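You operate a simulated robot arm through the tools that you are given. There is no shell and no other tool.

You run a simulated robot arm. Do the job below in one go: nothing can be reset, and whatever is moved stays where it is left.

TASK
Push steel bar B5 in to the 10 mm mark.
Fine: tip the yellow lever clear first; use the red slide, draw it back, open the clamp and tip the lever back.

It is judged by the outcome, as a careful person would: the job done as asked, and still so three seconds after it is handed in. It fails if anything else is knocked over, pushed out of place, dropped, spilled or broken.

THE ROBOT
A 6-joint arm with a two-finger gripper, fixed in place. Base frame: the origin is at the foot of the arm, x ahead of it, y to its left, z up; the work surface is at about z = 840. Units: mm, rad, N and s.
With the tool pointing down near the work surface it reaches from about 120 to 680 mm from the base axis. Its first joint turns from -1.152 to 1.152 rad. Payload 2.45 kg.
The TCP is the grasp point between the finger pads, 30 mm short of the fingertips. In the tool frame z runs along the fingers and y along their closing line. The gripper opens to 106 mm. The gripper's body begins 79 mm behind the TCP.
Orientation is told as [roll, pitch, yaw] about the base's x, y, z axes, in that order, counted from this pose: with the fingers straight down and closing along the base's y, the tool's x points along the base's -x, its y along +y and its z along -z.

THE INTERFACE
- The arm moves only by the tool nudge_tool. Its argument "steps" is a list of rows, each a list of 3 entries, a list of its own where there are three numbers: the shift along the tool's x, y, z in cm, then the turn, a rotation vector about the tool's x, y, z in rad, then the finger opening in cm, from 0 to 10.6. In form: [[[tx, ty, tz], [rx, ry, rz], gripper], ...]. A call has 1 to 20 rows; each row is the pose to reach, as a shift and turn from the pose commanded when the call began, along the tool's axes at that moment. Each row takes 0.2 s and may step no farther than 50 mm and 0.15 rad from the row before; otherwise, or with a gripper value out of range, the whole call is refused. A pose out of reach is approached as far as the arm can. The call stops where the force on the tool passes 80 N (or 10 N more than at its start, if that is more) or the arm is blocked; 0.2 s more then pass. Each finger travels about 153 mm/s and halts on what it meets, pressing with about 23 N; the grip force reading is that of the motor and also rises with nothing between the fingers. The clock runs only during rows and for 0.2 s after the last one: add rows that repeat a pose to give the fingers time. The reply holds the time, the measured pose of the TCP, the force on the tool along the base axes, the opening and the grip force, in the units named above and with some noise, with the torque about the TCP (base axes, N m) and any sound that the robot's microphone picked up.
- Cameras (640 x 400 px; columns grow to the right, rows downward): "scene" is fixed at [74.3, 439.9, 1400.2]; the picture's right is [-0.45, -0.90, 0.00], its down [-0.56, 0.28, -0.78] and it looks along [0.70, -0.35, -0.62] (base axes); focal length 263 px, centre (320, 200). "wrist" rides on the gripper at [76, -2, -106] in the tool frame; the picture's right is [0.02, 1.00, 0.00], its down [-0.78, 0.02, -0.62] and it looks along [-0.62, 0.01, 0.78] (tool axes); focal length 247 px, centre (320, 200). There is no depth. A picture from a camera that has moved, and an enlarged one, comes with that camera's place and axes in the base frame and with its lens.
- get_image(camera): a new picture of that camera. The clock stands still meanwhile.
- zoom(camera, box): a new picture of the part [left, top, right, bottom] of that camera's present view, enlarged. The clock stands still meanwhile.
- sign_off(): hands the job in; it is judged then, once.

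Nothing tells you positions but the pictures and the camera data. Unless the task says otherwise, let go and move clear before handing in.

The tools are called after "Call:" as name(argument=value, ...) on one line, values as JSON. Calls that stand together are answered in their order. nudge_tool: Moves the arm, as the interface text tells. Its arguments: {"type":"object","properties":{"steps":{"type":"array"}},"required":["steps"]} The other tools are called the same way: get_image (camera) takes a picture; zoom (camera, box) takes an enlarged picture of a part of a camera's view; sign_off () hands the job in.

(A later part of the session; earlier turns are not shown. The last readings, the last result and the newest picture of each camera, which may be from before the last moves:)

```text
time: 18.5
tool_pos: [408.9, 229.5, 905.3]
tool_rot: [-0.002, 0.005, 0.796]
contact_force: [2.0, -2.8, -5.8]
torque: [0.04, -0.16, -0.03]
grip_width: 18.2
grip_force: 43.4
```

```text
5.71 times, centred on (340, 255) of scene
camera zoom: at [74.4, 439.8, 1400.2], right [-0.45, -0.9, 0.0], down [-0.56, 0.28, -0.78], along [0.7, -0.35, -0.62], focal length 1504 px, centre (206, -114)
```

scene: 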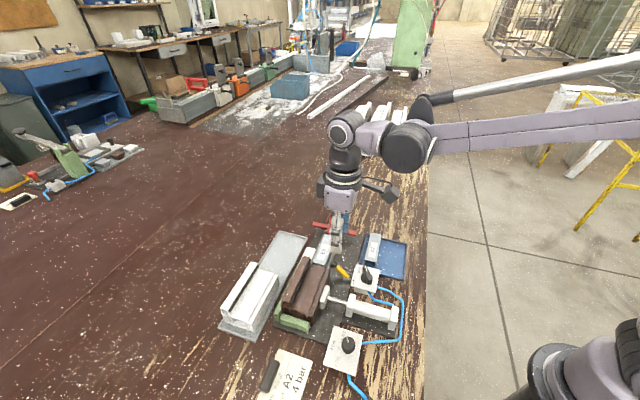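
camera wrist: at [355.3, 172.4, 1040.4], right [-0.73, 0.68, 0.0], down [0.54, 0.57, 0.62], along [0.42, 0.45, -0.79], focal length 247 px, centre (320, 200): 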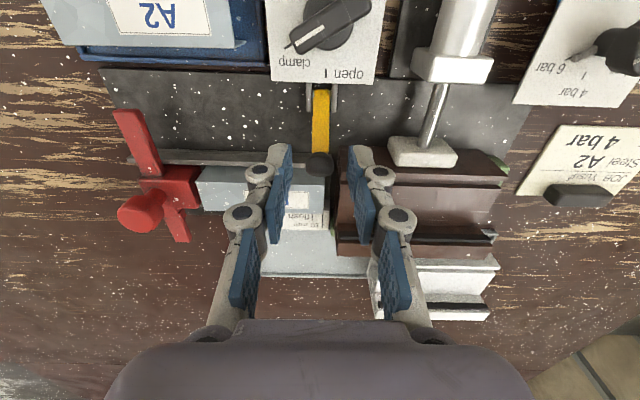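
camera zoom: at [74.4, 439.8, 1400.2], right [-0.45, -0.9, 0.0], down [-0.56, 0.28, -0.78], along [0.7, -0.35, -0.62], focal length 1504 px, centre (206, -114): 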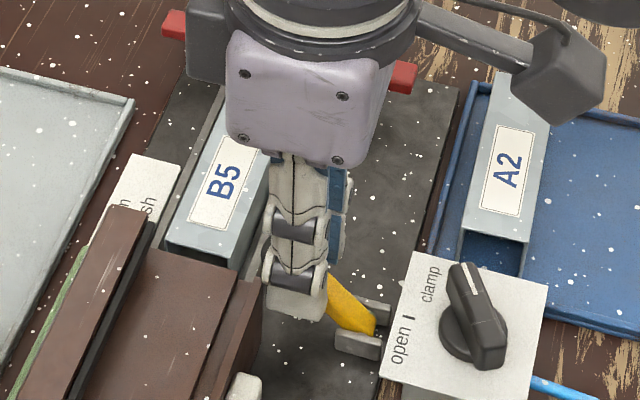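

The ball is held (18 mm wide). Now I carry it round its arc, with the pivot at about v = -422, z = 855.

Call:
nudge_tool(steps=[[[0.2, 0, -0.18], [0, 0, 0], 1.0], [[0.38, 0, -0.36], [0, 0, 0], 1.0], [[0.6, 0, -0.53], [0, 0, 0], 1.0], [[0.81, 0, -0.68], [0, 0, 0], 1.0], [[1.04, 0, -0.83], [0, 0, 0], 1.0], [[1.28, 0, -0.96], [0, 0, 0], 1.0], [[1.28, 0, -0.96], [0, 0, 0], 1.0]])

Call:
zoom(camera="wrist", box=[240, 80, 400, 240])

Call:
zoom(camera="scene", box=[300, 220, 380, 290])

```text
time: 20.1
tool_pos: [402.2, 222.9, 916.4]
tool_rot: [-0.003, 0.0, 0.799]
contact_force: [7.1, 15.1, -9.0]
torque: [0.91, -0.61, 0.12]
grip_width: 18.7
grip_force: 43.0
```

```text
2.50 times, centred on (320, 160) of wrist
camera zoom: at [349.2, 165.9, 1022.7], right [-0.73, 0.68, 0.0], down [0.53, 0.57, 0.62], along [0.42, 0.45, -0.78], focal length 617 px, centre (320, 300)
```

zoom: 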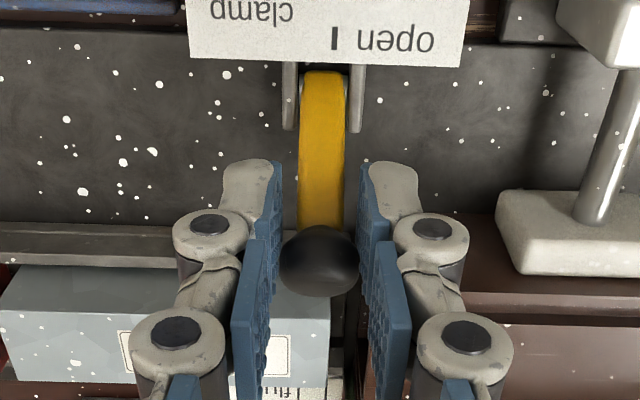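

```text
5.71 times, centred on (340, 255) of scene
camera zoom: at [74.5, 440.3, 1400.0], right [-0.45, -0.9, 0.0], down [-0.56, 0.28, -0.78], along [0.7, -0.35, -0.62], focal length 1504 px, centre (206, -114)
```

zoom: 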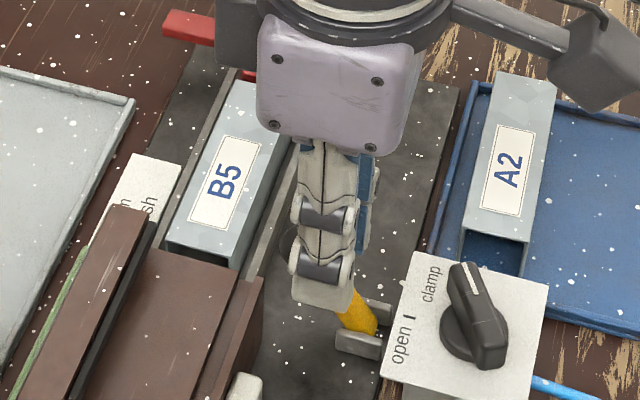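

The lever is following with modest force. I carry on toward upright.

Call:
nudge_tool(steps=[[[0.33, 0, -0.15], [0, 0, 0], 1.0], [[0.66, 0, -0.29], [0, 0, 0], 1.0], [[1.1, 0, -0.43], [0, 0, 0], 1.0], [[1.52, 0, -0.53], [0, 0, 0], 1.0], [[1.97, 0, -0.58], [0, 0, 0], 1.0], [[2.42, 0, -0.6], [0, 0, 0], 1.0], [[2.42, 0, -0.6], [0, 0, 0], 1.0]])

Call:
get_image(camera="wrist")

Call:
zoom(camera="wrist", box=[240, 80, 400, 240])

Call:
zoom(camera="scene", box=[300, 220, 380, 290])

```text
time: 21.7
tool_pos: [384.4, 203.6, 922.5]
tool_rot: [-0.002, 0.003, 0.797]
contact_force: [-0.3, 1.0, 0.5]
torque: [-0.02, 0.01, -0.01]
grip_width: 9.9
grip_force: 0.1
```

```text
taken
camera wrist: at [331.2, 148.0, 1028.6], right [-0.73, 0.68, 0.0], down [0.54, 0.57, 0.62], along [0.42, 0.45, -0.79], focal length 247 px, centre (320, 200)
```

wrist: 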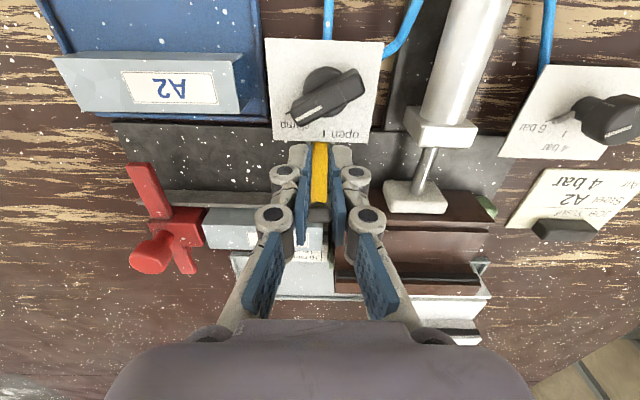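

```text
2.50 times, centred on (320, 160) of wrist
camera zoom: at [331.2, 148.0, 1028.6], right [-0.73, 0.68, 0.0], down [0.54, 0.57, 0.62], along [0.42, 0.45, -0.79], focal length 617 px, centre (320, 300)
```

zoom: 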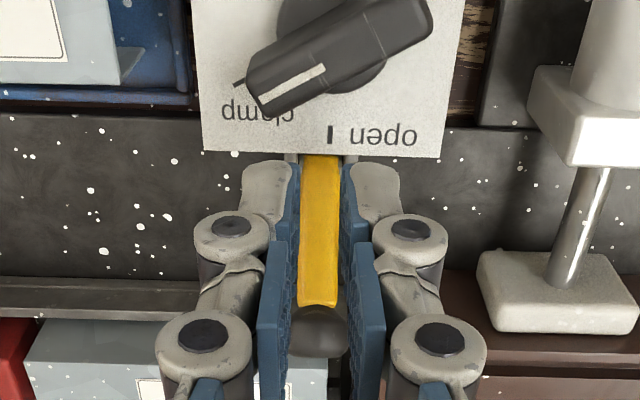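

```text
5.71 times, centred on (340, 255) of scene
camera zoom: at [74.3, 439.8, 1400.2], right [-0.45, -0.9, 0.0], down [-0.56, 0.28, -0.78], along [0.7, -0.35, -0.62], focal length 1504 px, centre (206, -114)
```

zoom: 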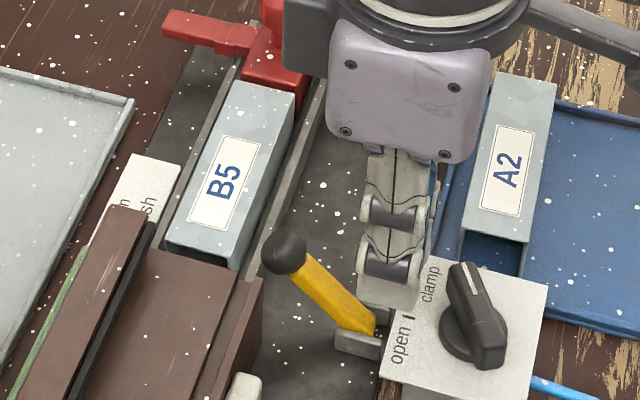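

The ball slipped out because I only had it by the pad edges. The lever is sprung and went back. I'll take it again more centrally, about 5 mm nearer the ball's middle.

Call:
nudge_tool(steps=[[[0, 0, -2], [0, 0, 0], 2], [[0, 0, -3.5], [0, 0, 0], 3.4], [[-2, 0, -3.5], [0, 0, 0], 3.4], [[-4.0, 0, -3.5], [0, 0, 0], 3.4], [[-4.0, 0, -1.5], [0, 0, 0], 3.4], [[-4.0, 0, 0], [0, 0, 0], 3.2], [[-4.0, 0, 0], [0, 0, 0], 3.2]])

Call:
zoom(camera="wrist", box=[260, 120, 380, 240])

```text
time: 23.3
tool_pos: [411.5, 231.0, 920.7]
tool_rot: [-0.001, 0.004, 0.797]
contact_force: [0.2, 0.0, -0.4]
torque: [-0.01, 0.0, -0.01]
grip_width: 31.8
grip_force: 0.0
```

```text
3.33 times, centred on (320, 180) of wrist
camera zoom: at [359.0, 175.8, 1027.8], right [-0.73, 0.68, 0.0], down [0.54, 0.57, 0.62], along [0.42, 0.45, -0.79], focal length 823 px, centre (320, 267)
```

zoom: 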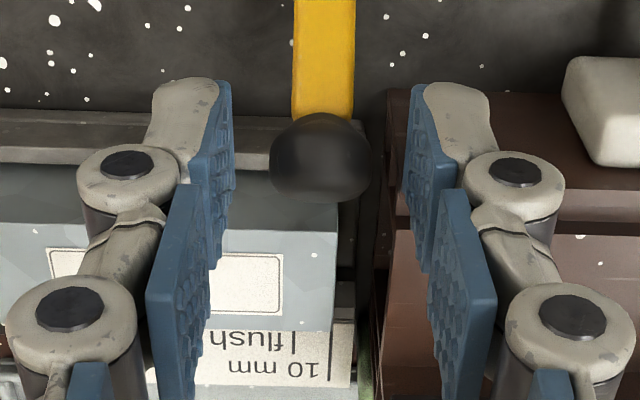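

Call:
nudge_tool(steps=[[[-0.2, 0, 0.5], [0, 0, 0], 3.2], [[-0.2, 0, 1.0], [0, 0, 0], 3.2], [[-0.2, 0, 1.4], [0, 0, 0], 3.2], [[-0.2, 0, 1.4], [0, 0, 0], 3.2]])

Call:
zoom(camera="wrist", box=[260, 120, 380, 240])

```text
time: 24.3
tool_pos: [412.6, 230.8, 908.4]
tool_rot: [-0.002, 0.011, 0.798]
contact_force: [-15.9, -15.0, 6.2]
torque: [-0.15, 0.4, 0.37]
grip_width: 34.1
grip_force: 0.7
```

```text
3.33 times, centred on (320, 180) of wrist
camera zoom: at [359.6, 176.2, 1014.9], right [-0.73, 0.68, 0.0], down [0.54, 0.58, 0.61], along [0.42, 0.45, -0.79], focal length 823 px, centre (320, 267)
```

zoom: 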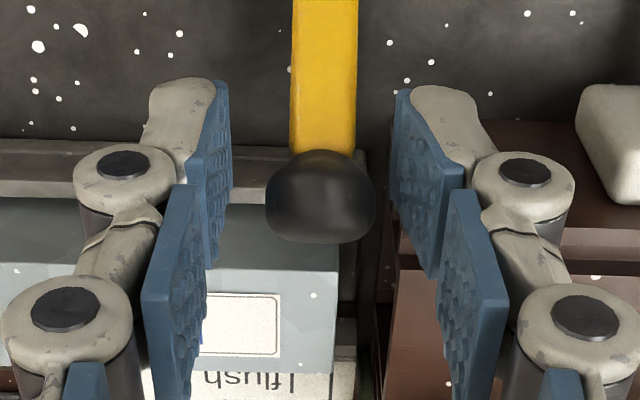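

The right finger touched the profile flange, so I can't centre the grip there. I'll lift off and push the ball from the bar side instead. Closed fingers turned this way give a square, rigid edge, and I'll keep the tips just above the bar and below the ball's middle.

Call:
nudge_tool(steps=[[[0.3, 0, -1], [0, 0, 0], 3.2], [[0.3, 0, -3.5], [0, 0, 0], 2], [[-1, -0.2, -3.5], [0, 0, 0], 0], [[-2.9, -0.2, -3.5], [0, 0, 0], 0], [[-2.9, -0.2, -2.5], [0, 0, 0], 0], [[-2.9, -0.2, -1.6], [0, 0, 0], 0], [[-2.9, -0.2, -1.6], [0, 0, 0], 0]])

Call:
get_image(camera="wrist")

Call:
zoom(camera="wrist", box=[260, 100, 380, 220])

Call:
zoom(camera="scene", box=[300, 220, 380, 290])

```text
time: 25.9
tool_pos: [434.6, 253.1, 922.8]
tool_rot: [-0.001, 0.003, 0.798]
contact_force: [0.0, 0.5, -0.2]
torque: [0.04, -0.02, -0.03]
grip_width: 0.0
grip_force: 22.8
```

```text
taken
camera wrist: at [382.1, 197.7, 1029.9], right [-0.73, 0.68, 0.0], down [0.54, 0.57, 0.62], along [0.42, 0.45, -0.79], focal length 247 px, centre (320, 200)
```

wrist: 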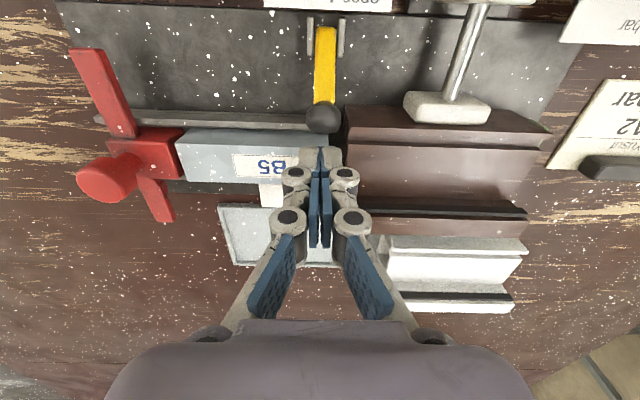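

```text
3.33 times, centred on (320, 160) of wrist
camera zoom: at [382.1, 197.7, 1029.9], right [-0.73, 0.68, 0.0], down [0.54, 0.57, 0.62], along [0.42, 0.45, -0.79], focal length 823 px, centre (320, 333)
```

zoom: 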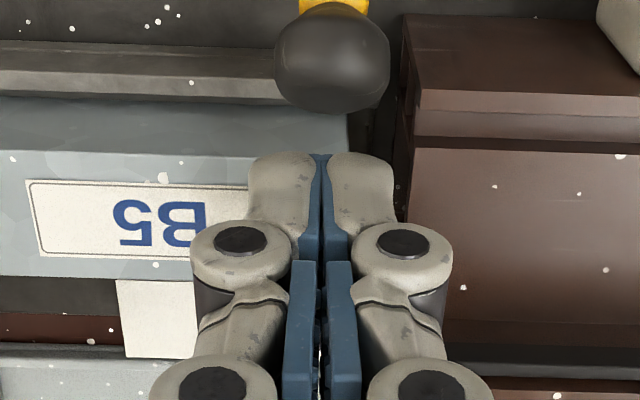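

```text
5.71 times, centred on (340, 255) of scene
camera zoom: at [74.3, 439.9, 1400.2], right [-0.45, -0.9, 0.0], down [-0.56, 0.28, -0.78], along [0.7, -0.35, -0.62], focal length 1504 px, centre (206, -114)
```

zoom: 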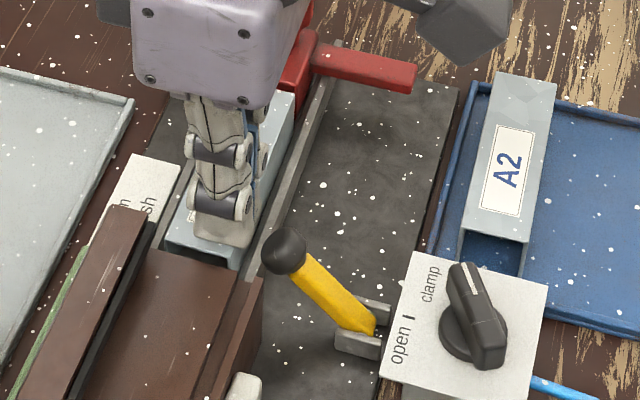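

Call:
nudge_tool(steps=[[[0, 0, 0.2], [0, 0, 0], 0], [[0, 0, 0.4], [0, 0, 0], 0], [[0, 0, 0.55], [0, 0, 0], 0], [[0, 0, 0.55], [0, 0, 0], 0]])

Call:
zoom(camera="scene", box=[315, 235, 365, 285])

```text
time: 26.9
tool_pos: [435.1, 252.9, 917.6]
tool_rot: [-0.002, 0.004, 0.798]
contact_force: [0.0, -0.6, 0.4]
torque: [-0.01, -0.01, -0.02]
grip_width: 0.1
grip_force: 23.3
```

```text
8.00 times, centred on (340, 260) of scene
camera zoom: at [74.3, 439.8, 1400.2], right [-0.45, -0.9, 0.0], down [-0.56, 0.28, -0.78], along [0.7, -0.35, -0.62], focal length 2105 px, centre (160, -280)
```

zoom: 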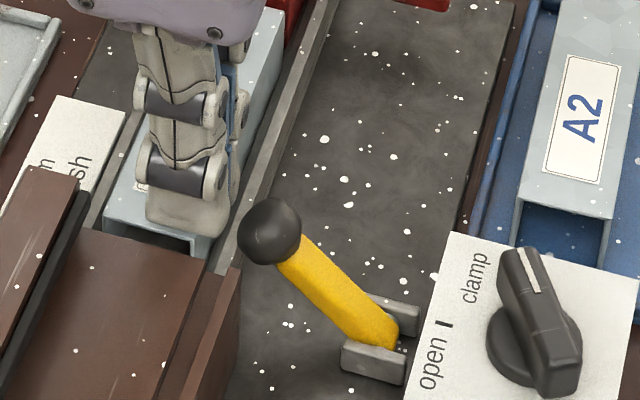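

Call:
nudge_tool(steps=[[[0.4, 0, 0], [0, 0, 0], 0], [[0.6, 0, 0], [0, 0, 0], 0], [[0.8, 0, 0], [0, 0, 0], 0], [[1.0, 0, 0], [0, 0, 0], 0], [[1.2, 0, 0], [0, 0, 0], 0], [[1.4, 0, 0], [0, 0, 0], 0], [[1.6, 0, 0], [0, 0, 0], 0], [[1.6, 0, 0], [0, 0, 0], 0]])

Call:
zoom(camera="scene", box=[315, 235, 365, 285])

Call:
zoom(camera="wrist", box=[260, 100, 380, 220])

```text
time: 28.7
tool_pos: [427.8, 245.9, 919.5]
tool_rot: [-0.005, -0.02, 0.799]
contact_force: [35.5, 35.8, 44.6]
torque: [0.71, -0.58, 0.0]
grip_width: 6.0
grip_force: 28.7
```

```text
8.00 times, centred on (340, 260) of scene
camera zoom: at [74.6, 440.4, 1400.0], right [-0.45, -0.9, 0.0], down [-0.56, 0.28, -0.78], along [0.7, -0.35, -0.62], focal length 2105 px, centre (160, -280)
```

zoom: 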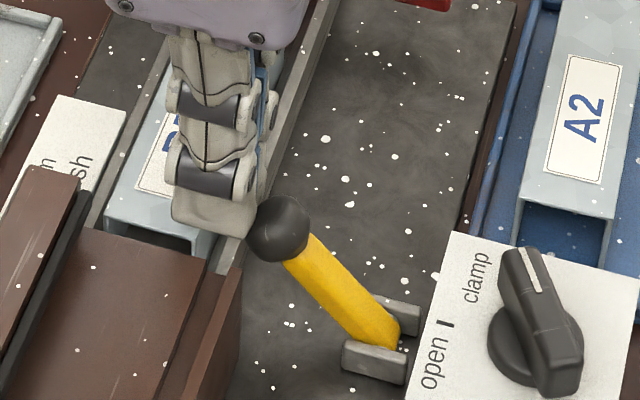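

```text
3.33 times, centred on (320, 160) of wrist
camera zoom: at [374.6, 189.4, 1025.4], right [-0.73, 0.68, -0.01], down [0.52, 0.57, 0.64], along [0.44, 0.46, -0.77], focal length 823 px, centre (320, 333)
```

zoom: 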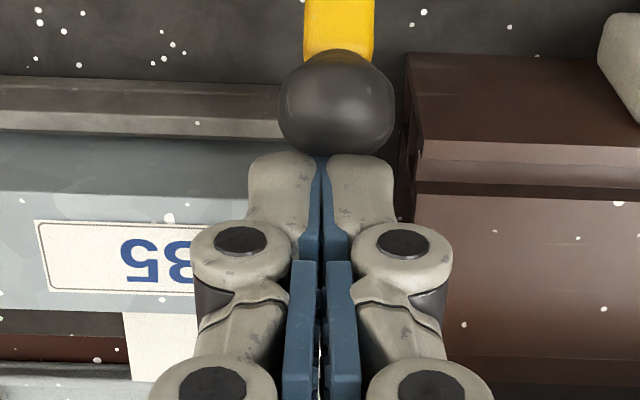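

The force shows the contact is still on the ball's upper half (about 45° upward), so this push only jams. I'll back off and return to the sideways grip, this time turned about 9° so the right finger clears the flange and the pads sit better over the ball.

Call:
nudge_tool(steps=[[[1.1, 0, 0], [0, 0, 0], 0], [[0.6, 0, -1.0], [0, 0, 0], 0], [[0.6, 0, -3.0], [0, 0, -0.08], 1.5], [[2, 0.1, -3.0], [0, 0, -0.16], 3.2], [[3.0, 0.1, -3.0], [0, 0, -0.16], 3.4], [[3.0, 0.1, -1.5], [0, 0, -0.16], 3.4], [[3.0, 0.1, 0], [0, 0, -0.16], 3.4], [[3.0, 0.1, 0], [0, 0, -0.16], 3.4]])

Call:
zoom(camera="wrist", box=[260, 120, 380, 240])

Call:
zoom(camera="scene", box=[300, 220, 380, 290])

```text
time: 29.0
tool_pos: [429.2, 246.3, 920.8]
tool_rot: [-0.006, -0.03, 0.802]
contact_force: [3.6, 4.4, 4.6]
torque: [0.07, -0.05, -0.07]
grip_width: 6.0
grip_force: 28.4
stopped in row 1: the force on the tool passed its limit at 89 N (the readings are from after the stop); the commanded pose is now the measured one
```

```text
3.33 times, centred on (320, 180) of wrist
camera zoom: at [373.4, 188.2, 1025.5], right [-0.73, 0.68, -0.01], down [0.52, 0.56, 0.64], along [0.44, 0.47, -0.76], focal length 823 px, centre (320, 267)
```

zoom: 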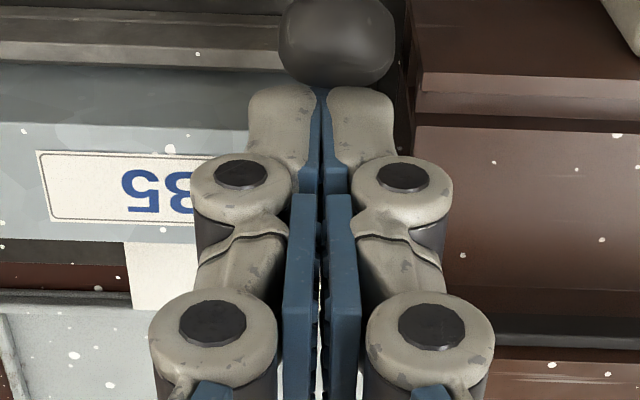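

```text
5.71 times, centred on (340, 255) of scene
camera zoom: at [74.3, 439.9, 1400.1], right [-0.45, -0.9, 0.0], down [-0.56, 0.28, -0.78], along [0.7, -0.35, -0.62], focal length 1504 px, centre (206, -114)
```

zoom: 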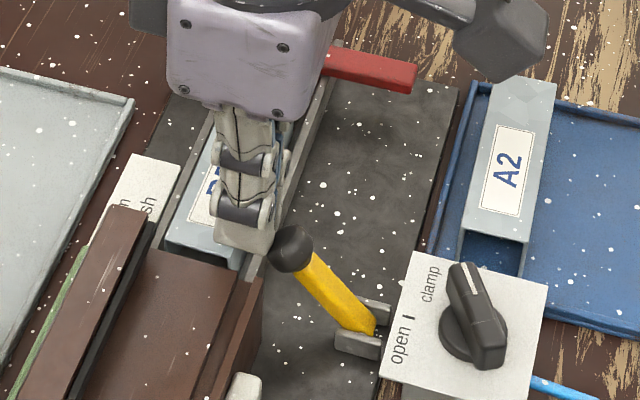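

Call:
nudge_tool(steps=[[[-0.4, 0, -0.5], [0, 0.01, 0], 0], [[-0.4, 0, -2.5], [0, 0.03, 0], 0], [[0.5, 0, -3.5], [0, 0.03, -0.08], 1.5], [[1.5, 0.18, -3.5], [0, 0.03, -0.16], 3.2], [[2.2, 0.18, -3.5], [0, 0.03, -0.16], 3.4], [[2.2, 0.18, -2], [0, 0.03, -0.16], 3.4], [[2.2, 0.18, -0.2], [0, 0.03, -0.16], 3.4], [[2.2, 0.18, -0.2], [0, 0.03, -0.16], 3.4]])

Call:
zoom(camera="wrist", box=[260, 120, 380, 240])

Call:
zoom(camera="scene", box=[300, 220, 380, 290])

```text
time: 30.8
tool_pos: [411.2, 231.5, 922.5]
tool_rot: [-0.009, 0.004, 0.96]
contact_force: [0.6, -0.3, 0.0]
torque: [0.02, -0.04, 0.01]
grip_width: 34.1
grip_force: 0.0
```

```text
3.33 times, centred on (320, 180) of wrist
camera zoom: at [366.9, 167.2, 1028.8], right [-0.83, 0.56, -0.01], down [0.43, 0.66, 0.62], along [0.35, 0.51, -0.79], focal length 823 px, centre (320, 267)
```

zoom: 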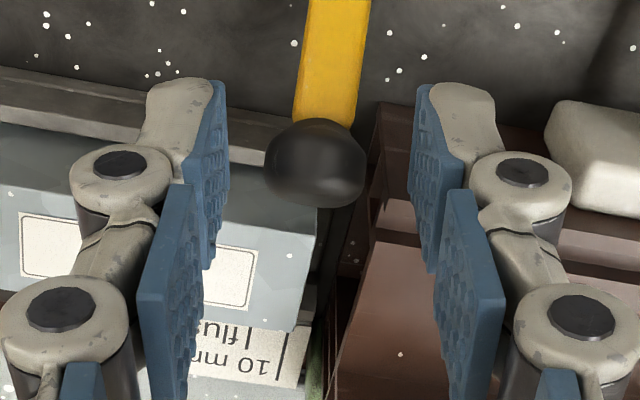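

```text
5.71 times, centred on (340, 255) of scene
camera zoom: at [74.3, 439.8, 1400.2], right [-0.45, -0.9, 0.0], down [-0.56, 0.28, -0.78], along [0.7, -0.35, -0.62], focal length 1504 px, centre (206, -114)
```

zoom: 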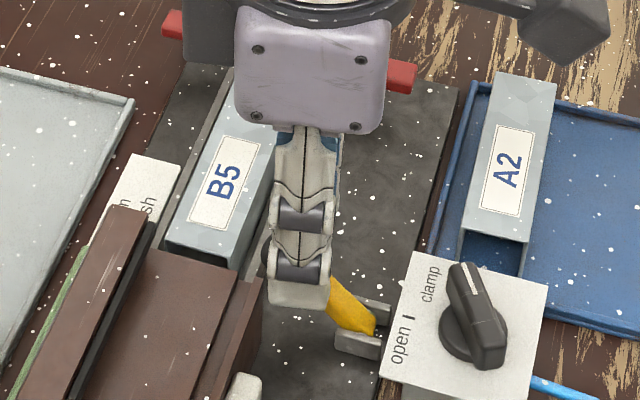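

Call:
nudge_tool(steps=[[[-0.14, -0.1, 0.5], [0, 0, 0], 3.2], [[-0.14, -0.1, 1.0], [0, 0, 0], 3.2], [[-0.14, -0.1, 1.55], [0, 0, 0], 3.2], [[-0.14, -0.1, 1.55], [0, 0, 0], 3.2]])

```text
time: 31.8
tool_pos: [413.4, 231.0, 904.2]
tool_rot: [-0.008, 0.002, 0.96]
contact_force: [0.5, -0.2, 0.4]
torque: [0.03, 0.03, 0.01]
grip_width: 32.0
grip_force: 0.0
```

No contact with the flange this time, so I close on the ball.

Call:
nudge_tool(steps=[[[0, 0, 0], [0, 0, 0], 2.4], [[0, 0, 0], [0, 0, 0], 1.6], [[0, 0, 0], [0, 0, 0], 0.8], [[0, 0, 0], [0, 0, 0], 0.8]])

Call:
zoom(camera="wrist", box=[260, 120, 380, 240])

```text
time: 32.8
tool_pos: [412.8, 231.6, 906.2]
tool_rot: [-0.008, 0.005, 0.959]
contact_force: [-2.7, 1.5, -4.3]
torque: [0.04, -0.06, 0.1]
grip_width: 18.3
grip_force: 43.7
```

```text
3.33 times, centred on (320, 180) of wrist
camera zoom: at [368.9, 168.6, 1013.2], right [-0.83, 0.56, -0.01], down [0.43, 0.66, 0.62], along [0.35, 0.51, -0.79], focal length 823 px, centre (320, 267)
```

zoom: 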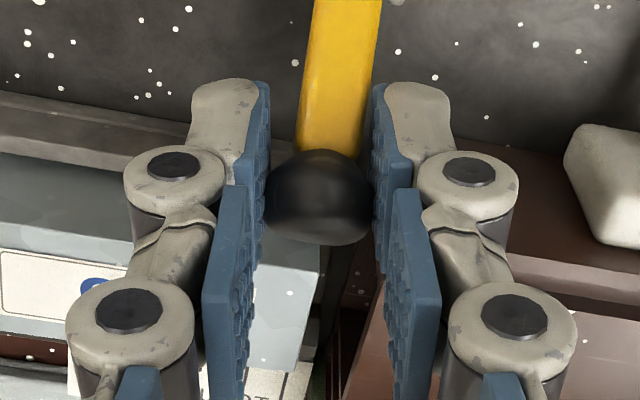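

Call:
nudge_tool(steps=[[[0.2, 0.03, -0.18], [0, 0, 0], 0.8], [[0.38, 0.06, -0.36], [0, 0, 0], 0.8], [[0.6, 0.1, -0.53], [0, 0, 0], 0.8], [[0.81, 0.13, -0.68], [0, 0, 0], 0.8], [[1.04, 0.17, -0.83], [0, 0, 0], 0.8], [[1.27, 0.2, -0.96], [0, 0, 0], 0.8], [[1.6, 0.25, -1.1], [0, 0, 0], 0.8], [[1.6, 0.25, -1.1], [0, 0, 0], 0.8]])

Call:
zoom(camera="wrist", box=[260, 120, 380, 240])

Call:
zoom(camera="scene", box=[300, 220, 380, 290])

```text
time: 34.6
tool_pos: [404.1, 222.6, 917.7]
tool_rot: [-0.006, -0.006, 0.961]
contact_force: [6.2, 22.8, -4.3]
torque: [1.21, -0.77, 0.13]
grip_width: 18.0
grip_force: 43.8
```

```text
3.33 times, centred on (320, 180) of wrist
camera zoom: at [359.6, 158.1, 1025.0], right [-0.83, 0.55, -0.01], down [0.43, 0.65, 0.63], along [0.35, 0.52, -0.78], focal length 823 px, centre (320, 267)
```

zoom: 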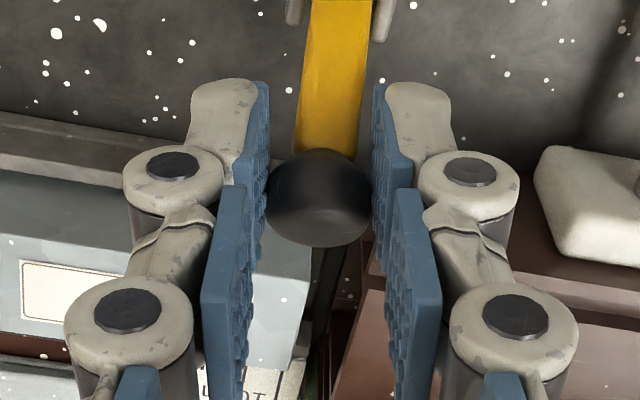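

```text
5.71 times, centred on (340, 255) of scene
camera zoom: at [74.5, 440.4, 1399.9], right [-0.45, -0.9, 0.0], down [-0.56, 0.28, -0.78], along [0.7, -0.35, -0.62], focal length 1504 px, centre (206, -114)
```

zoom: 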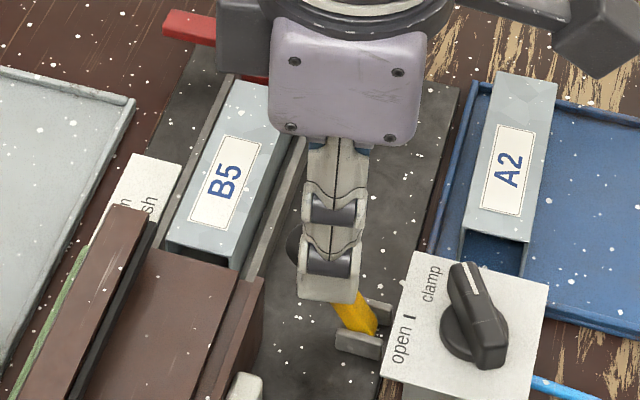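

It's holding firmly with no slip at about 20 N. I continue past upright slowly.

Call:
nudge_tool(steps=[[[0.25, 0.04, -0.15], [0, 0, 0], 0.8], [[0.5, 0.08, -0.28], [0, 0, 0], 0.8], [[0.75, 0.12, -0.4], [0, 0, 0], 0.8], [[1.0, 0.16, -0.5], [0, 0, 0], 0.8], [[1.0, 0.16, -0.5], [0, 0, 0], 0.8]])

Call:
zoom(camera="wrist", box=[260, 120, 380, 240])

Call:
zoom(camera="scene", box=[300, 220, 380, 290])

```text
time: 35.8
tool_pos: [397.3, 214.2, 923.6]
tool_rot: [-0.012, -0.002, 0.959]
contact_force: [9.7, 18.7, -6.4]
torque: [1.17, -0.83, 0.0]
grip_width: 18.4
grip_force: 43.4
```

```text
3.33 times, centred on (320, 180) of wrist
camera zoom: at [352.2, 150.8, 1029.7], right [-0.83, 0.56, -0.01], down [0.43, 0.65, 0.62], along [0.35, 0.51, -0.78], focal length 823 px, centre (320, 267)
```

zoom: 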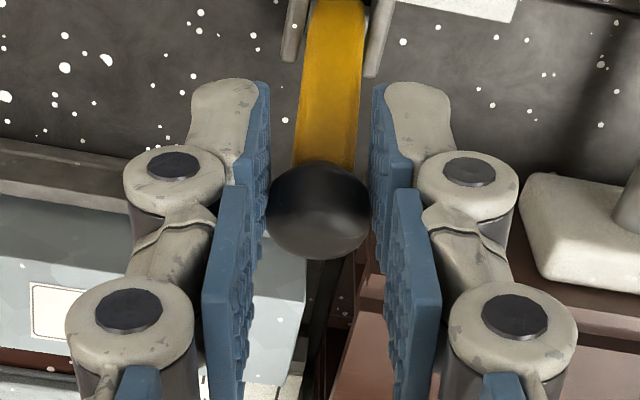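

```text
5.71 times, centred on (340, 255) of scene
camera zoom: at [74.6, 440.3, 1400.0], right [-0.45, -0.9, 0.0], down [-0.56, 0.28, -0.78], along [0.7, -0.35, -0.62], focal length 1504 px, centre (206, -114)
```

zoom: 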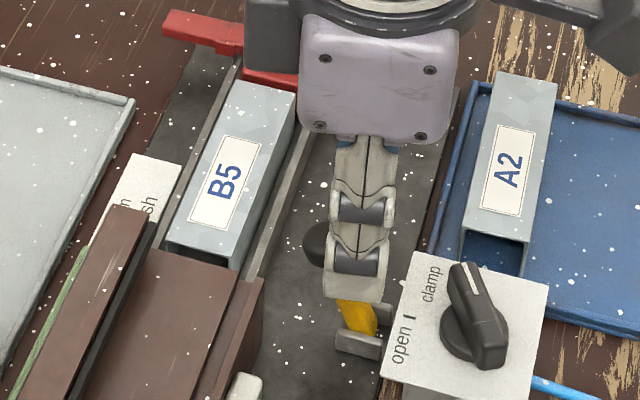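

The lever is nearly upright, but the ball is slowly creeping along the pads. The tips are now above the bar, so I'll turn the wrist around the ball to put one finger behind it, on the bar side, for a positive push.

Call:
nudge_tool(steps=[[[-0.01, -0.11, 0], [0, 0, -0.148], 0.8], [[-0.03, -0.22, 0], [0, 0, -0.296], 0.8], [[-0.07, -0.32, 0], [0, 0, -0.444], 0.8], [[-0.12, -0.42, 0], [0, 0, -0.592], 0.8], [[-0.19, -0.51, 0], [0, 0, -0.74], 0.8], [[-0.19, -0.51, 0], [0, 0, -0.74], 0.8]])

Call:
zoom(camera="wrist", box=[260, 120, 380, 240])

Call:
zoom(camera="scene", box=[300, 220, 380, 290])

```text
time: 37.2
tool_pos: [399.7, 211.6, 924.0]
tool_rot: [-0.003, 0.008, 1.701]
contact_force: [-0.4, 0.3, 0.5]
torque: [-0.01, 0.01, -0.01]
grip_width: 8.2
grip_force: 0.0
```

```text
3.33 times, centred on (320, 180) of wrist
camera zoom: at [410.3, 136.4, 1030.0], right [-0.99, -0.15, 0.0], down [-0.12, 0.78, 0.61], along [-0.09, 0.61, -0.79], focal length 823 px, centre (320, 267)
```

zoom: 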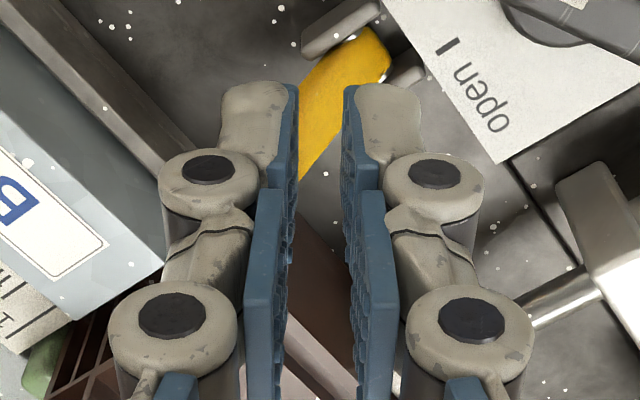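

```text
5.71 times, centred on (340, 255) of scene
camera zoom: at [74.3, 439.8, 1400.2], right [-0.45, -0.9, 0.0], down [-0.56, 0.28, -0.78], along [0.7, -0.35, -0.62], focal length 1504 px, centre (206, -114)
```

zoom: 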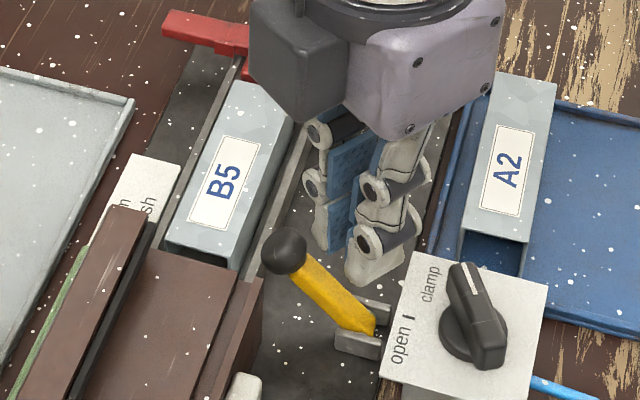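

It slipped out during the turn, because sliding the pads used up the friction. Next time I'll take the same grip and run the arc in one continuous, quicker motion, since the slip was only creep over time. First I reposition.

Call:
nudge_tool(steps=[[[0, 0, -1.5], [0, 0, 0], 2], [[0, 0, -3], [0, 0, 0.148], 3.2], [[-0.4, -0.3, -3], [0, 0, 0.296], 3.2], [[-0.9, -0.8, -3], [0, 0, 0.444], 3.2], [[-1.4, -1.2, -3], [0, 0, 0.592], 3.2], [[-1.85, -1.58, -3], [0, 0, 0.74], 3.2], [[-1.85, -1.58, -1.5], [0, 0, 0.74], 3.2], [[-1.85, -1.58, 0], [0, 0, 0.74], 3.2], [[-1.85, -1.58, 0], [0, 0, 0.74], 3.2]])

Call:
zoom(camera="wrist", box=[260, 120, 380, 240])

```text
time: 39.2
tool_pos: [414.3, 232.8, 922.7]
tool_rot: [-0.009, 0.004, 0.959]
contact_force: [0.4, 0.4, 0.8]
torque: [0.01, -0.01, 0.0]
grip_width: 32.3
grip_force: 0.2
```

```text
3.33 times, centred on (320, 180) of wrist
camera zoom: at [370.7, 169.1, 1029.7], right [-0.83, 0.56, -0.01], down [0.43, 0.66, 0.62], along [0.35, 0.51, -0.79], focal length 823 px, centre (320, 267)
```

zoom: 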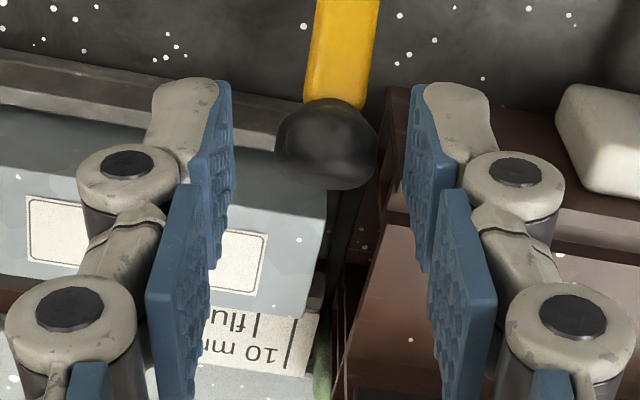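

Call:
nudge_tool(steps=[[[0.12, 0.05, 0.6], [0, 0, 0], 3.2], [[0.12, 0.05, 1.2], [0, 0, 0], 3.2], [[0.12, 0.05, 1.7], [0, 0, 0], 3.2], [[0.12, 0.05, 1.7], [0, 0, 0], 3.2]])

```text
time: 40.2
tool_pos: [412.3, 230.0, 906.6]
tool_rot: [-0.009, 0.004, 0.958]
contact_force: [-0.7, 0.5, -0.7]
torque: [-0.01, 0.01, -0.01]
grip_width: 31.9
grip_force: 0.0
```

Call:
nudge_tool(steps=[[[-0.1, 0, 0], [0, 0, 0], 2.4], [[-0.1, 0, 0], [0, 0, 0], 1.4], [[-0.1, 0, 0], [0, 0, 0], 0.5], [[-0.1, 0, 0], [0, 0, 0], 0.5], [[0.39, 0.08, -0.55], [0, 0, 0], 0.5], [[1.08, 0.19, -1.1], [0, 0, 0], 0.5], [[1.87, 0.32, -1.5], [0, 0, 0], 0.5], [[2.66, 0.45, -1.75], [0, 0, 0], 0.5], [[3.45, 0.58, -1.85], [0, 0, 0], 0.5], [[4.24, 0.71, -1.8], [0, 0, 0], 0.5], [[4.84, 0.81, -1.7], [0, 0, 0], 0.5]])

Call:
get_image(camera="wrist")

Call:
zoom(camera="wrist", box=[260, 120, 380, 240])

Call:
zoom(camera="scene", box=[300, 220, 380, 290])

```text
time: 42.6
tool_pos: [378.0, 196.2, 923.8]
tool_rot: [-0.01, 0.003, 0.961]
contact_force: [-1.0, 0.1, 0.0]
torque: [-0.02, -0.02, 0.01]
grip_width: 4.8
grip_force: 0.0
```

```text
taken
camera wrist: at [333.9, 132.9, 1030.1], right [-0.83, 0.56, -0.01], down [0.43, 0.66, 0.62], along [0.35, 0.51, -0.79], focal length 247 px, centre (320, 200)
```

wrist: 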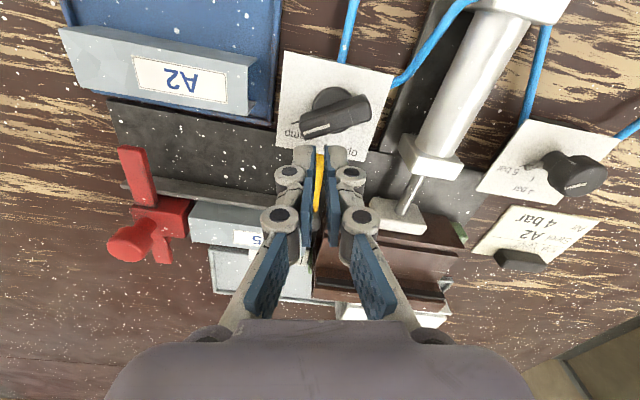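

```text
3.33 times, centred on (320, 180) of wrist
camera zoom: at [333.9, 132.9, 1030.1], right [-0.83, 0.56, -0.01], down [0.43, 0.66, 0.62], along [0.35, 0.51, -0.79], focal length 823 px, centre (320, 267)
```

zoom: 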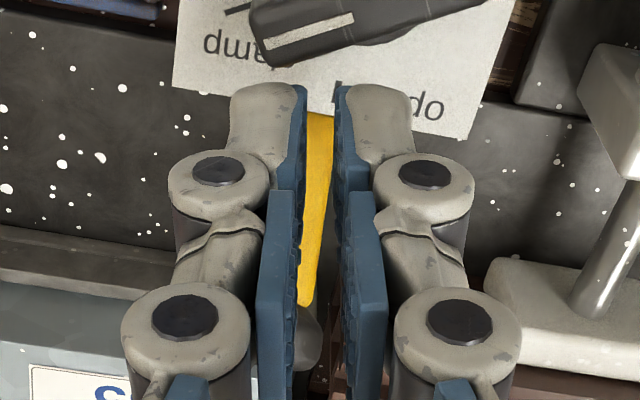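

```text
5.71 times, centred on (340, 255) of scene
camera zoom: at [74.3, 439.8, 1400.2], right [-0.45, -0.9, 0.0], down [-0.56, 0.28, -0.78], along [0.7, -0.35, -0.62], focal length 1504 px, centre (206, -114)
```

zoom: 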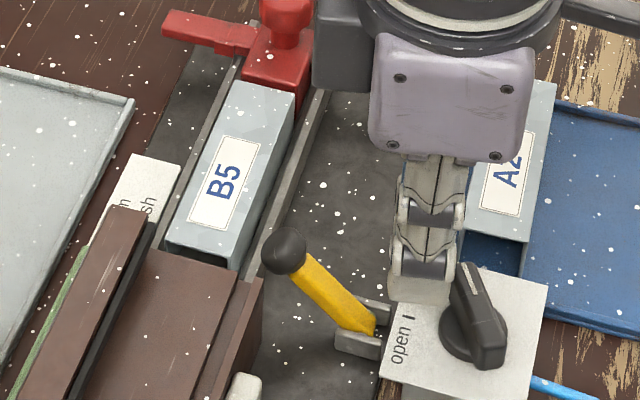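

The grip force alone isn't enough to carry the lever past centre, so it needs a positive push. The measured push forces suggest the ball centre is nearer z ≈ 883, so the bar top may be lower than I thought too. I'll probe the bar top gently to see how low the fingertips can go.

Call:
nudge_tool(steps=[[[0, 0, -2], [0, 0, 0], 0.5], [[-2, 0, -3], [0, 0, 0.08], 0], [[-5, -0.8, -3], [0, 0, 0.16], 0], [[-8, -1.3, -3], [0, 0, 0.16], 0], [[-9.9, -1.6, -3], [0, 0, 0.16], 0], [[-9.9, -1.6, -1.5], [0, 0, 0.16], 0], [[-9.9, -1.6, 0.2], [0, 0, 0.16], 0], [[-9.9, -1.6, 0.2], [0, 0, 0.16], 0]])

Call:
zoom(camera="wrist", box=[260, 100, 380, 220])

Call:
zoom(camera="scene", box=[300, 220, 380, 290])

```text
time: 44.4
tool_pos: [448.0, 267.6, 921.9]
tool_rot: [-0.008, 0.0, 0.799]
contact_force: [0.5, 0.1, -0.1]
torque: [0.03, 0.0, -0.01]
grip_width: 0.1
grip_force: 23.1
```

```text
3.33 times, centred on (320, 160) of wrist
camera zoom: at [395.2, 212.1, 1028.0], right [-0.73, 0.68, -0.01], down [0.53, 0.58, 0.62], along [0.43, 0.45, -0.78], focal length 823 px, centre (320, 333)
```

zoom: 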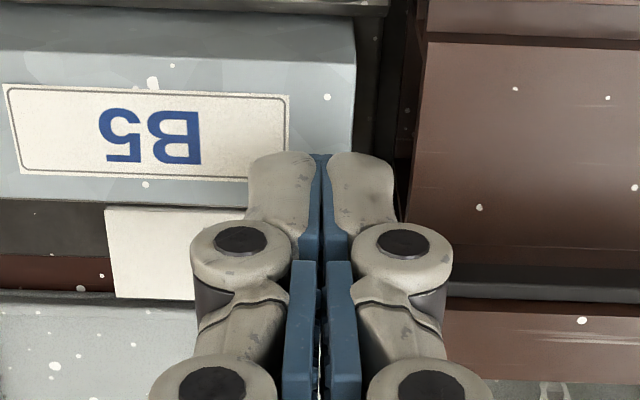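

```text
5.71 times, centred on (340, 255) of scene
camera zoom: at [74.3, 439.9, 1400.2], right [-0.45, -0.9, 0.0], down [-0.56, 0.28, -0.78], along [0.7, -0.35, -0.62], focal length 1504 px, centre (206, -114)
```

zoom: 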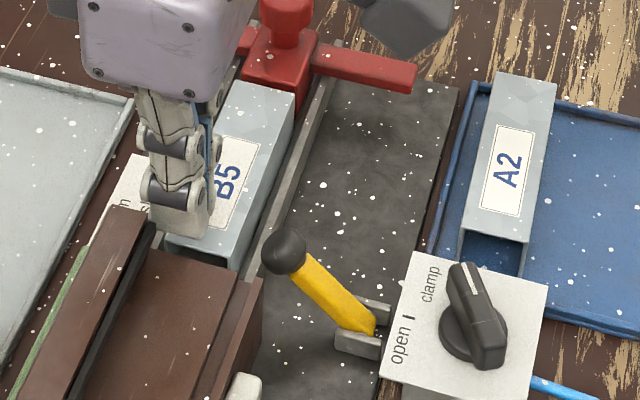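

Call:
nudge_tool(steps=[[[1.0, 0, 0], [0, 0, 0], 0], [[1.95, 0, 0], [0, 0, 0], 0], [[1.95, 0, 0.4], [0, 0, 0], 0], [[1.95, 0, 0.7], [0, 0, 0], 0], [[1.95, 0, 0.7], [0, 0, 0], 0]])

Call:
nudge_tool(steps=[[[0, 0, 0.1], [0, 0, 0], 0], [[0, 0, 0.2], [0, 0, 0], 0], [[0, 0, 0.2], [0, 0, 0], 0]])

Call:
nudge_tool(steps=[[[0, 0, 0.1], [0, 0, 0], 0], [[0, 0, 0.2], [0, 0, 0], 0], [[0, 0, 0.2], [0, 0, 0], 0]])

```text
time: 45.6
tool_pos: [434.5, 253.8, 913.6]
tool_rot: [-0.008, 0.003, 0.799]
contact_force: [0.4, -0.3, 0.4]
torque: [-0.01, 0.04, 0.02]
grip_width: 0.0
grip_force: 23.1
```

```text
time: 46.4
tool_pos: [434.9, 253.4, 912.1]
tool_rot: [-0.007, 0.002, 0.801]
contact_force: [0.2, -0.2, 0.1]
torque: [-0.01, -0.01, -0.01]
grip_width: 0.3
grip_force: 23.1
```

```text
time: 47.2
tool_pos: [435.4, 253.5, 910.2]
tool_rot: [-0.009, 0.003, 0.799]
contact_force: [0.6, -1.6, 28.7]
torque: [0.05, -0.11, -0.03]
grip_width: 6.1
grip_force: 23.1
```

The bar top is at a tip height of about 881.5, lower than I thought, so the fingertips can sit about 5 mm lower than in my last push. I ease up about 1.5 mm off the bar and check.

Call:
nudge_tool(steps=[[[0, 0, -0.25], [0, 0, 0], 0], [[0, 0, -0.25], [0, 0, 0], 0]])

```text
time: 47.8
tool_pos: [434.6, 254.0, 910.9]
tool_rot: [-0.01, 0.002, 0.8]
contact_force: [-0.9, 0.6, 0.8]
torque: [-0.02, 0.01, 0.02]
grip_width: 0.0
grip_force: 23.0
```

Free of the bar. Now I push the ball at or just below its middle.

Call:
nudge_tool(steps=[[[0.4, 0, 0], [0, 0, 0], 0], [[0.7, 0, 0], [0, 0, 0], 0], [[1.0, 0, 0], [0, 0, 0], 0], [[1.3, 0, 0], [0, 0, 0], 0], [[1.3, 0, 0], [0, 0, 0], 0]])

Call:
zoom(camera="scene", box=[315, 235, 365, 285])

Call:
zoom(camera="wrist", box=[260, 100, 380, 220])

```text
time: 49.0
tool_pos: [425.4, 242.8, 913.0]
tool_rot: [-0.01, 0.001, 0.8]
contact_force: [0.5, 0.2, 0.2]
torque: [0.01, 0.04, 0.01]
grip_width: 0.0
grip_force: 23.1
```

```text
8.00 times, centred on (340, 260) of scene
camera zoom: at [74.3, 439.9, 1400.1], right [-0.45, -0.9, 0.0], down [-0.56, 0.28, -0.78], along [0.7, -0.35, -0.62], focal length 2105 px, centre (160, -280)
```

zoom: 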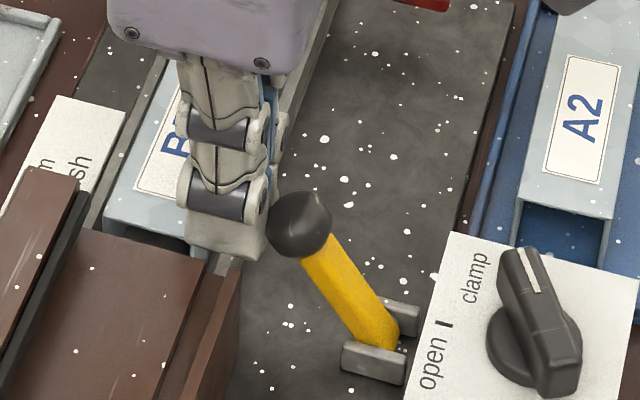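

```text
3.33 times, centred on (320, 160) of wrist
camera zoom: at [372.4, 188.7, 1019.7], right [-0.73, 0.68, -0.01], down [0.53, 0.58, 0.62], along [0.43, 0.45, -0.78], focal length 823 px, centre (320, 333)
```

zoom: 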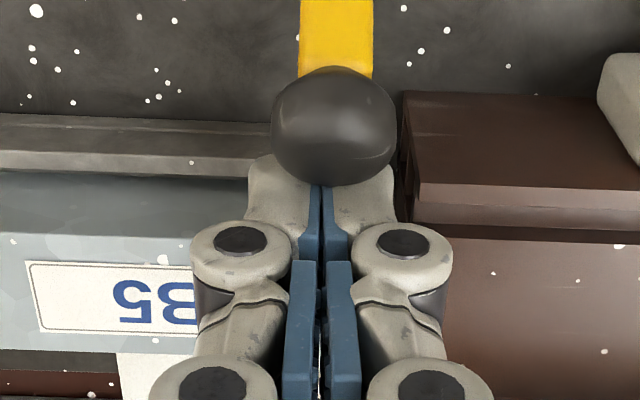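

That works: the lever rises easily with contact at the right height. I continue pushing it over.

Call:
nudge_tool(steps=[[[0.4, 0, 0], [0, 0, 0], 0], [[0.8, 0, 0], [0, 0, 0], 0], [[1.2, 0, 0], [0, 0, 0], 0], [[1.6, 0, 0], [0, 0, 0], 0], [[2.0, 0, 0], [0, 0, 0], 0], [[2.4, 0, 0], [0, 0, 0], 0], [[2.4, 0, 0], [0, 0, 0], 0]])

Call:
zoom(camera="scene", box=[315, 235, 365, 285])

Call:
zoom(camera="wrist", box=[260, 100, 380, 220])

```text
time: 50.6
tool_pos: [408.3, 226.6, 911.6]
tool_rot: [-0.01, 0.002, 0.799]
contact_force: [0.4, 0.6, -0.5]
torque: [0.01, -0.02, 0.03]
grip_width: 0.0
grip_force: 22.9
```

```text
8.00 times, centred on (340, 260) of scene
camera zoom: at [74.3, 439.8, 1400.2], right [-0.45, -0.9, 0.0], down [-0.56, 0.28, -0.78], along [0.7, -0.35, -0.62], focal length 2105 px, centre (160, -280)
```

zoom: 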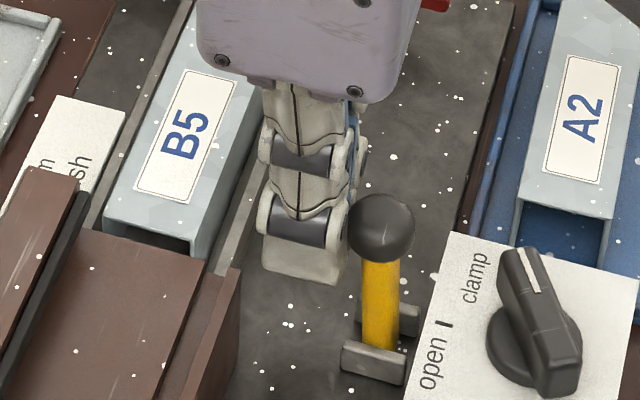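

```text
3.33 times, centred on (320, 160) of wrist
camera zoom: at [354.7, 172.2, 1019.0], right [-0.73, 0.68, -0.01], down [0.53, 0.58, 0.62], along [0.43, 0.45, -0.78], focal length 823 px, centre (320, 333)
```

zoom: 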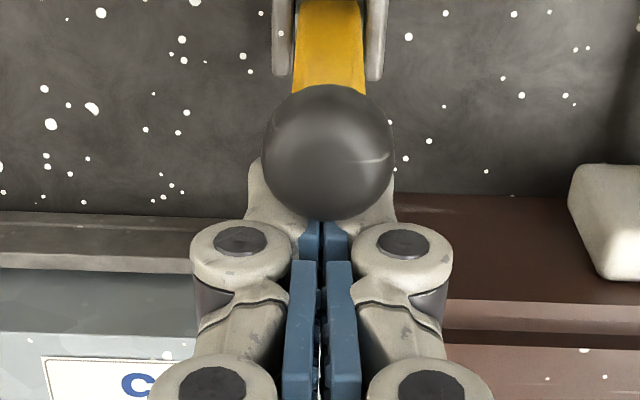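

Call:
nudge_tool(steps=[[[0.4, 0, 0], [0, 0, 0], 0], [[0.8, 0, 0], [0, 0, 0], 0], [[1.2, 0, 0], [0, 0, 0], 0], [[1.6, 0, 0], [0, 0, 0], 0], [[1.6, 0, 0], [0, 0, 0], 0]])

Call:
zoom(camera="scene", box=[315, 235, 365, 285])

Call:
zoom(camera="wrist", box=[260, 100, 380, 220])

```text
time: 51.8
tool_pos: [398.5, 215.5, 913.1]
tool_rot: [-0.008, 0.003, 0.8]
contact_force: [0.2, 0.6, 0.3]
torque: [-0.01, -0.01, 0.01]
grip_width: 0.0
grip_force: 23.3
```

```text
8.00 times, centred on (340, 260) of scene
camera zoom: at [74.3, 439.8, 1400.2], right [-0.45, -0.9, 0.0], down [-0.56, 0.28, -0.78], along [0.7, -0.35, -0.62], focal length 2105 px, centre (160, -280)
```

zoom: 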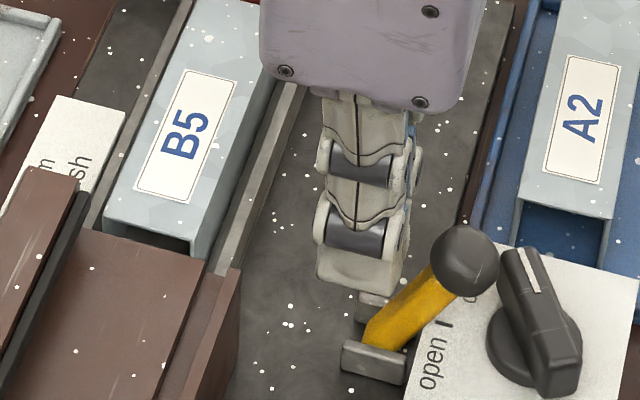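

```text
3.33 times, centred on (320, 160) of wrist
camera zoom: at [344.2, 160.0, 1019.5], right [-0.73, 0.68, -0.01], down [0.53, 0.58, 0.62], along [0.43, 0.45, -0.78], focal length 823 px, centre (320, 333)
```

zoom: 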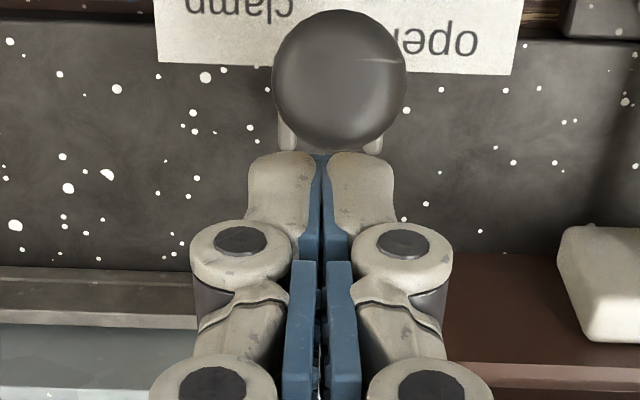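

The lever has flipped over and rests clear of the track. Now I raise the tool, turn back in line with the track, and look at the slide.

Call:
nudge_tool(steps=[[[-0.3, 0, -2], [0, 0, 0], 0], [[-0.3, 0, -5], [0, 0, 0.1], 0], [[-0.3, 0, -8], [0, 0, 0.24], 0], [[-0.3, 0, -8], [0, 0, 0.38], 0], [[-0.3, 0, -8], [0, 0, 0.52], 0], [[-0.3, 0, -8], [0, 0, 0.66], 0], [[-0.3, 0, -8], [0, 0, 0.8], 0], [[-0.3, 0, -8], [0, 0, 0.94], 0], [[-0.3, 0, -8], [0, 0, 1.08], 0], [[-0.3, 0, -8], [0, 0, 1.22], 0], [[-0.3, 0, -8], [0, 0, 1.36], 0], [[-0.3, 0, -8], [0, 0, 1.5], 0], [[-0.3, 0, -8], [0, 0, 1.575], 0], [[-0.3, 0, -8], [0, 0, 1.575], 0]])

Call:
get_image(camera="wrist")

Call:
zoom(camera="scene", box=[280, 200, 400, 300])

```text
time: 54.8
tool_pos: [398.2, 218.3, 992.2]
tool_rot: [-0.004, -0.008, -0.776]
contact_force: [-0.5, 0.2, 1.1]
torque: [0.01, -0.01, 0.0]
grip_width: 0.0
grip_force: 23.4
```

```text
taken
camera wrist: at [342.0, 271.4, 1098.1], right [0.69, 0.73, 0.0], down [0.57, -0.53, 0.63], along [0.46, -0.43, -0.78], focal length 247 px, centre (320, 200)
```

wrist: 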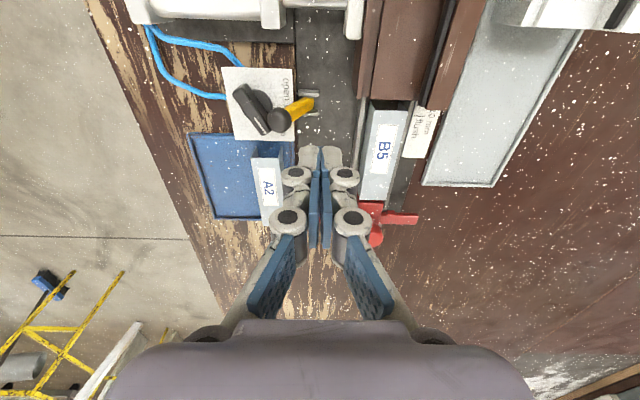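

```text
4.00 times, centred on (340, 250) of scene
camera zoom: at [74.3, 439.9, 1400.2], right [-0.45, -0.9, 0.0], down [-0.56, 0.28, -0.78], along [0.7, -0.35, -0.62], focal length 1053 px, centre (240, 0)
```

zoom: 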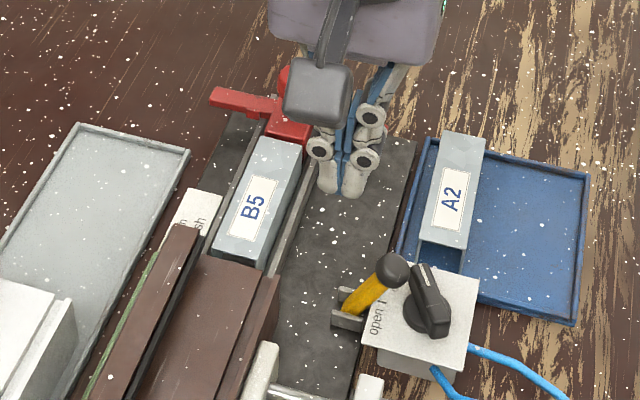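

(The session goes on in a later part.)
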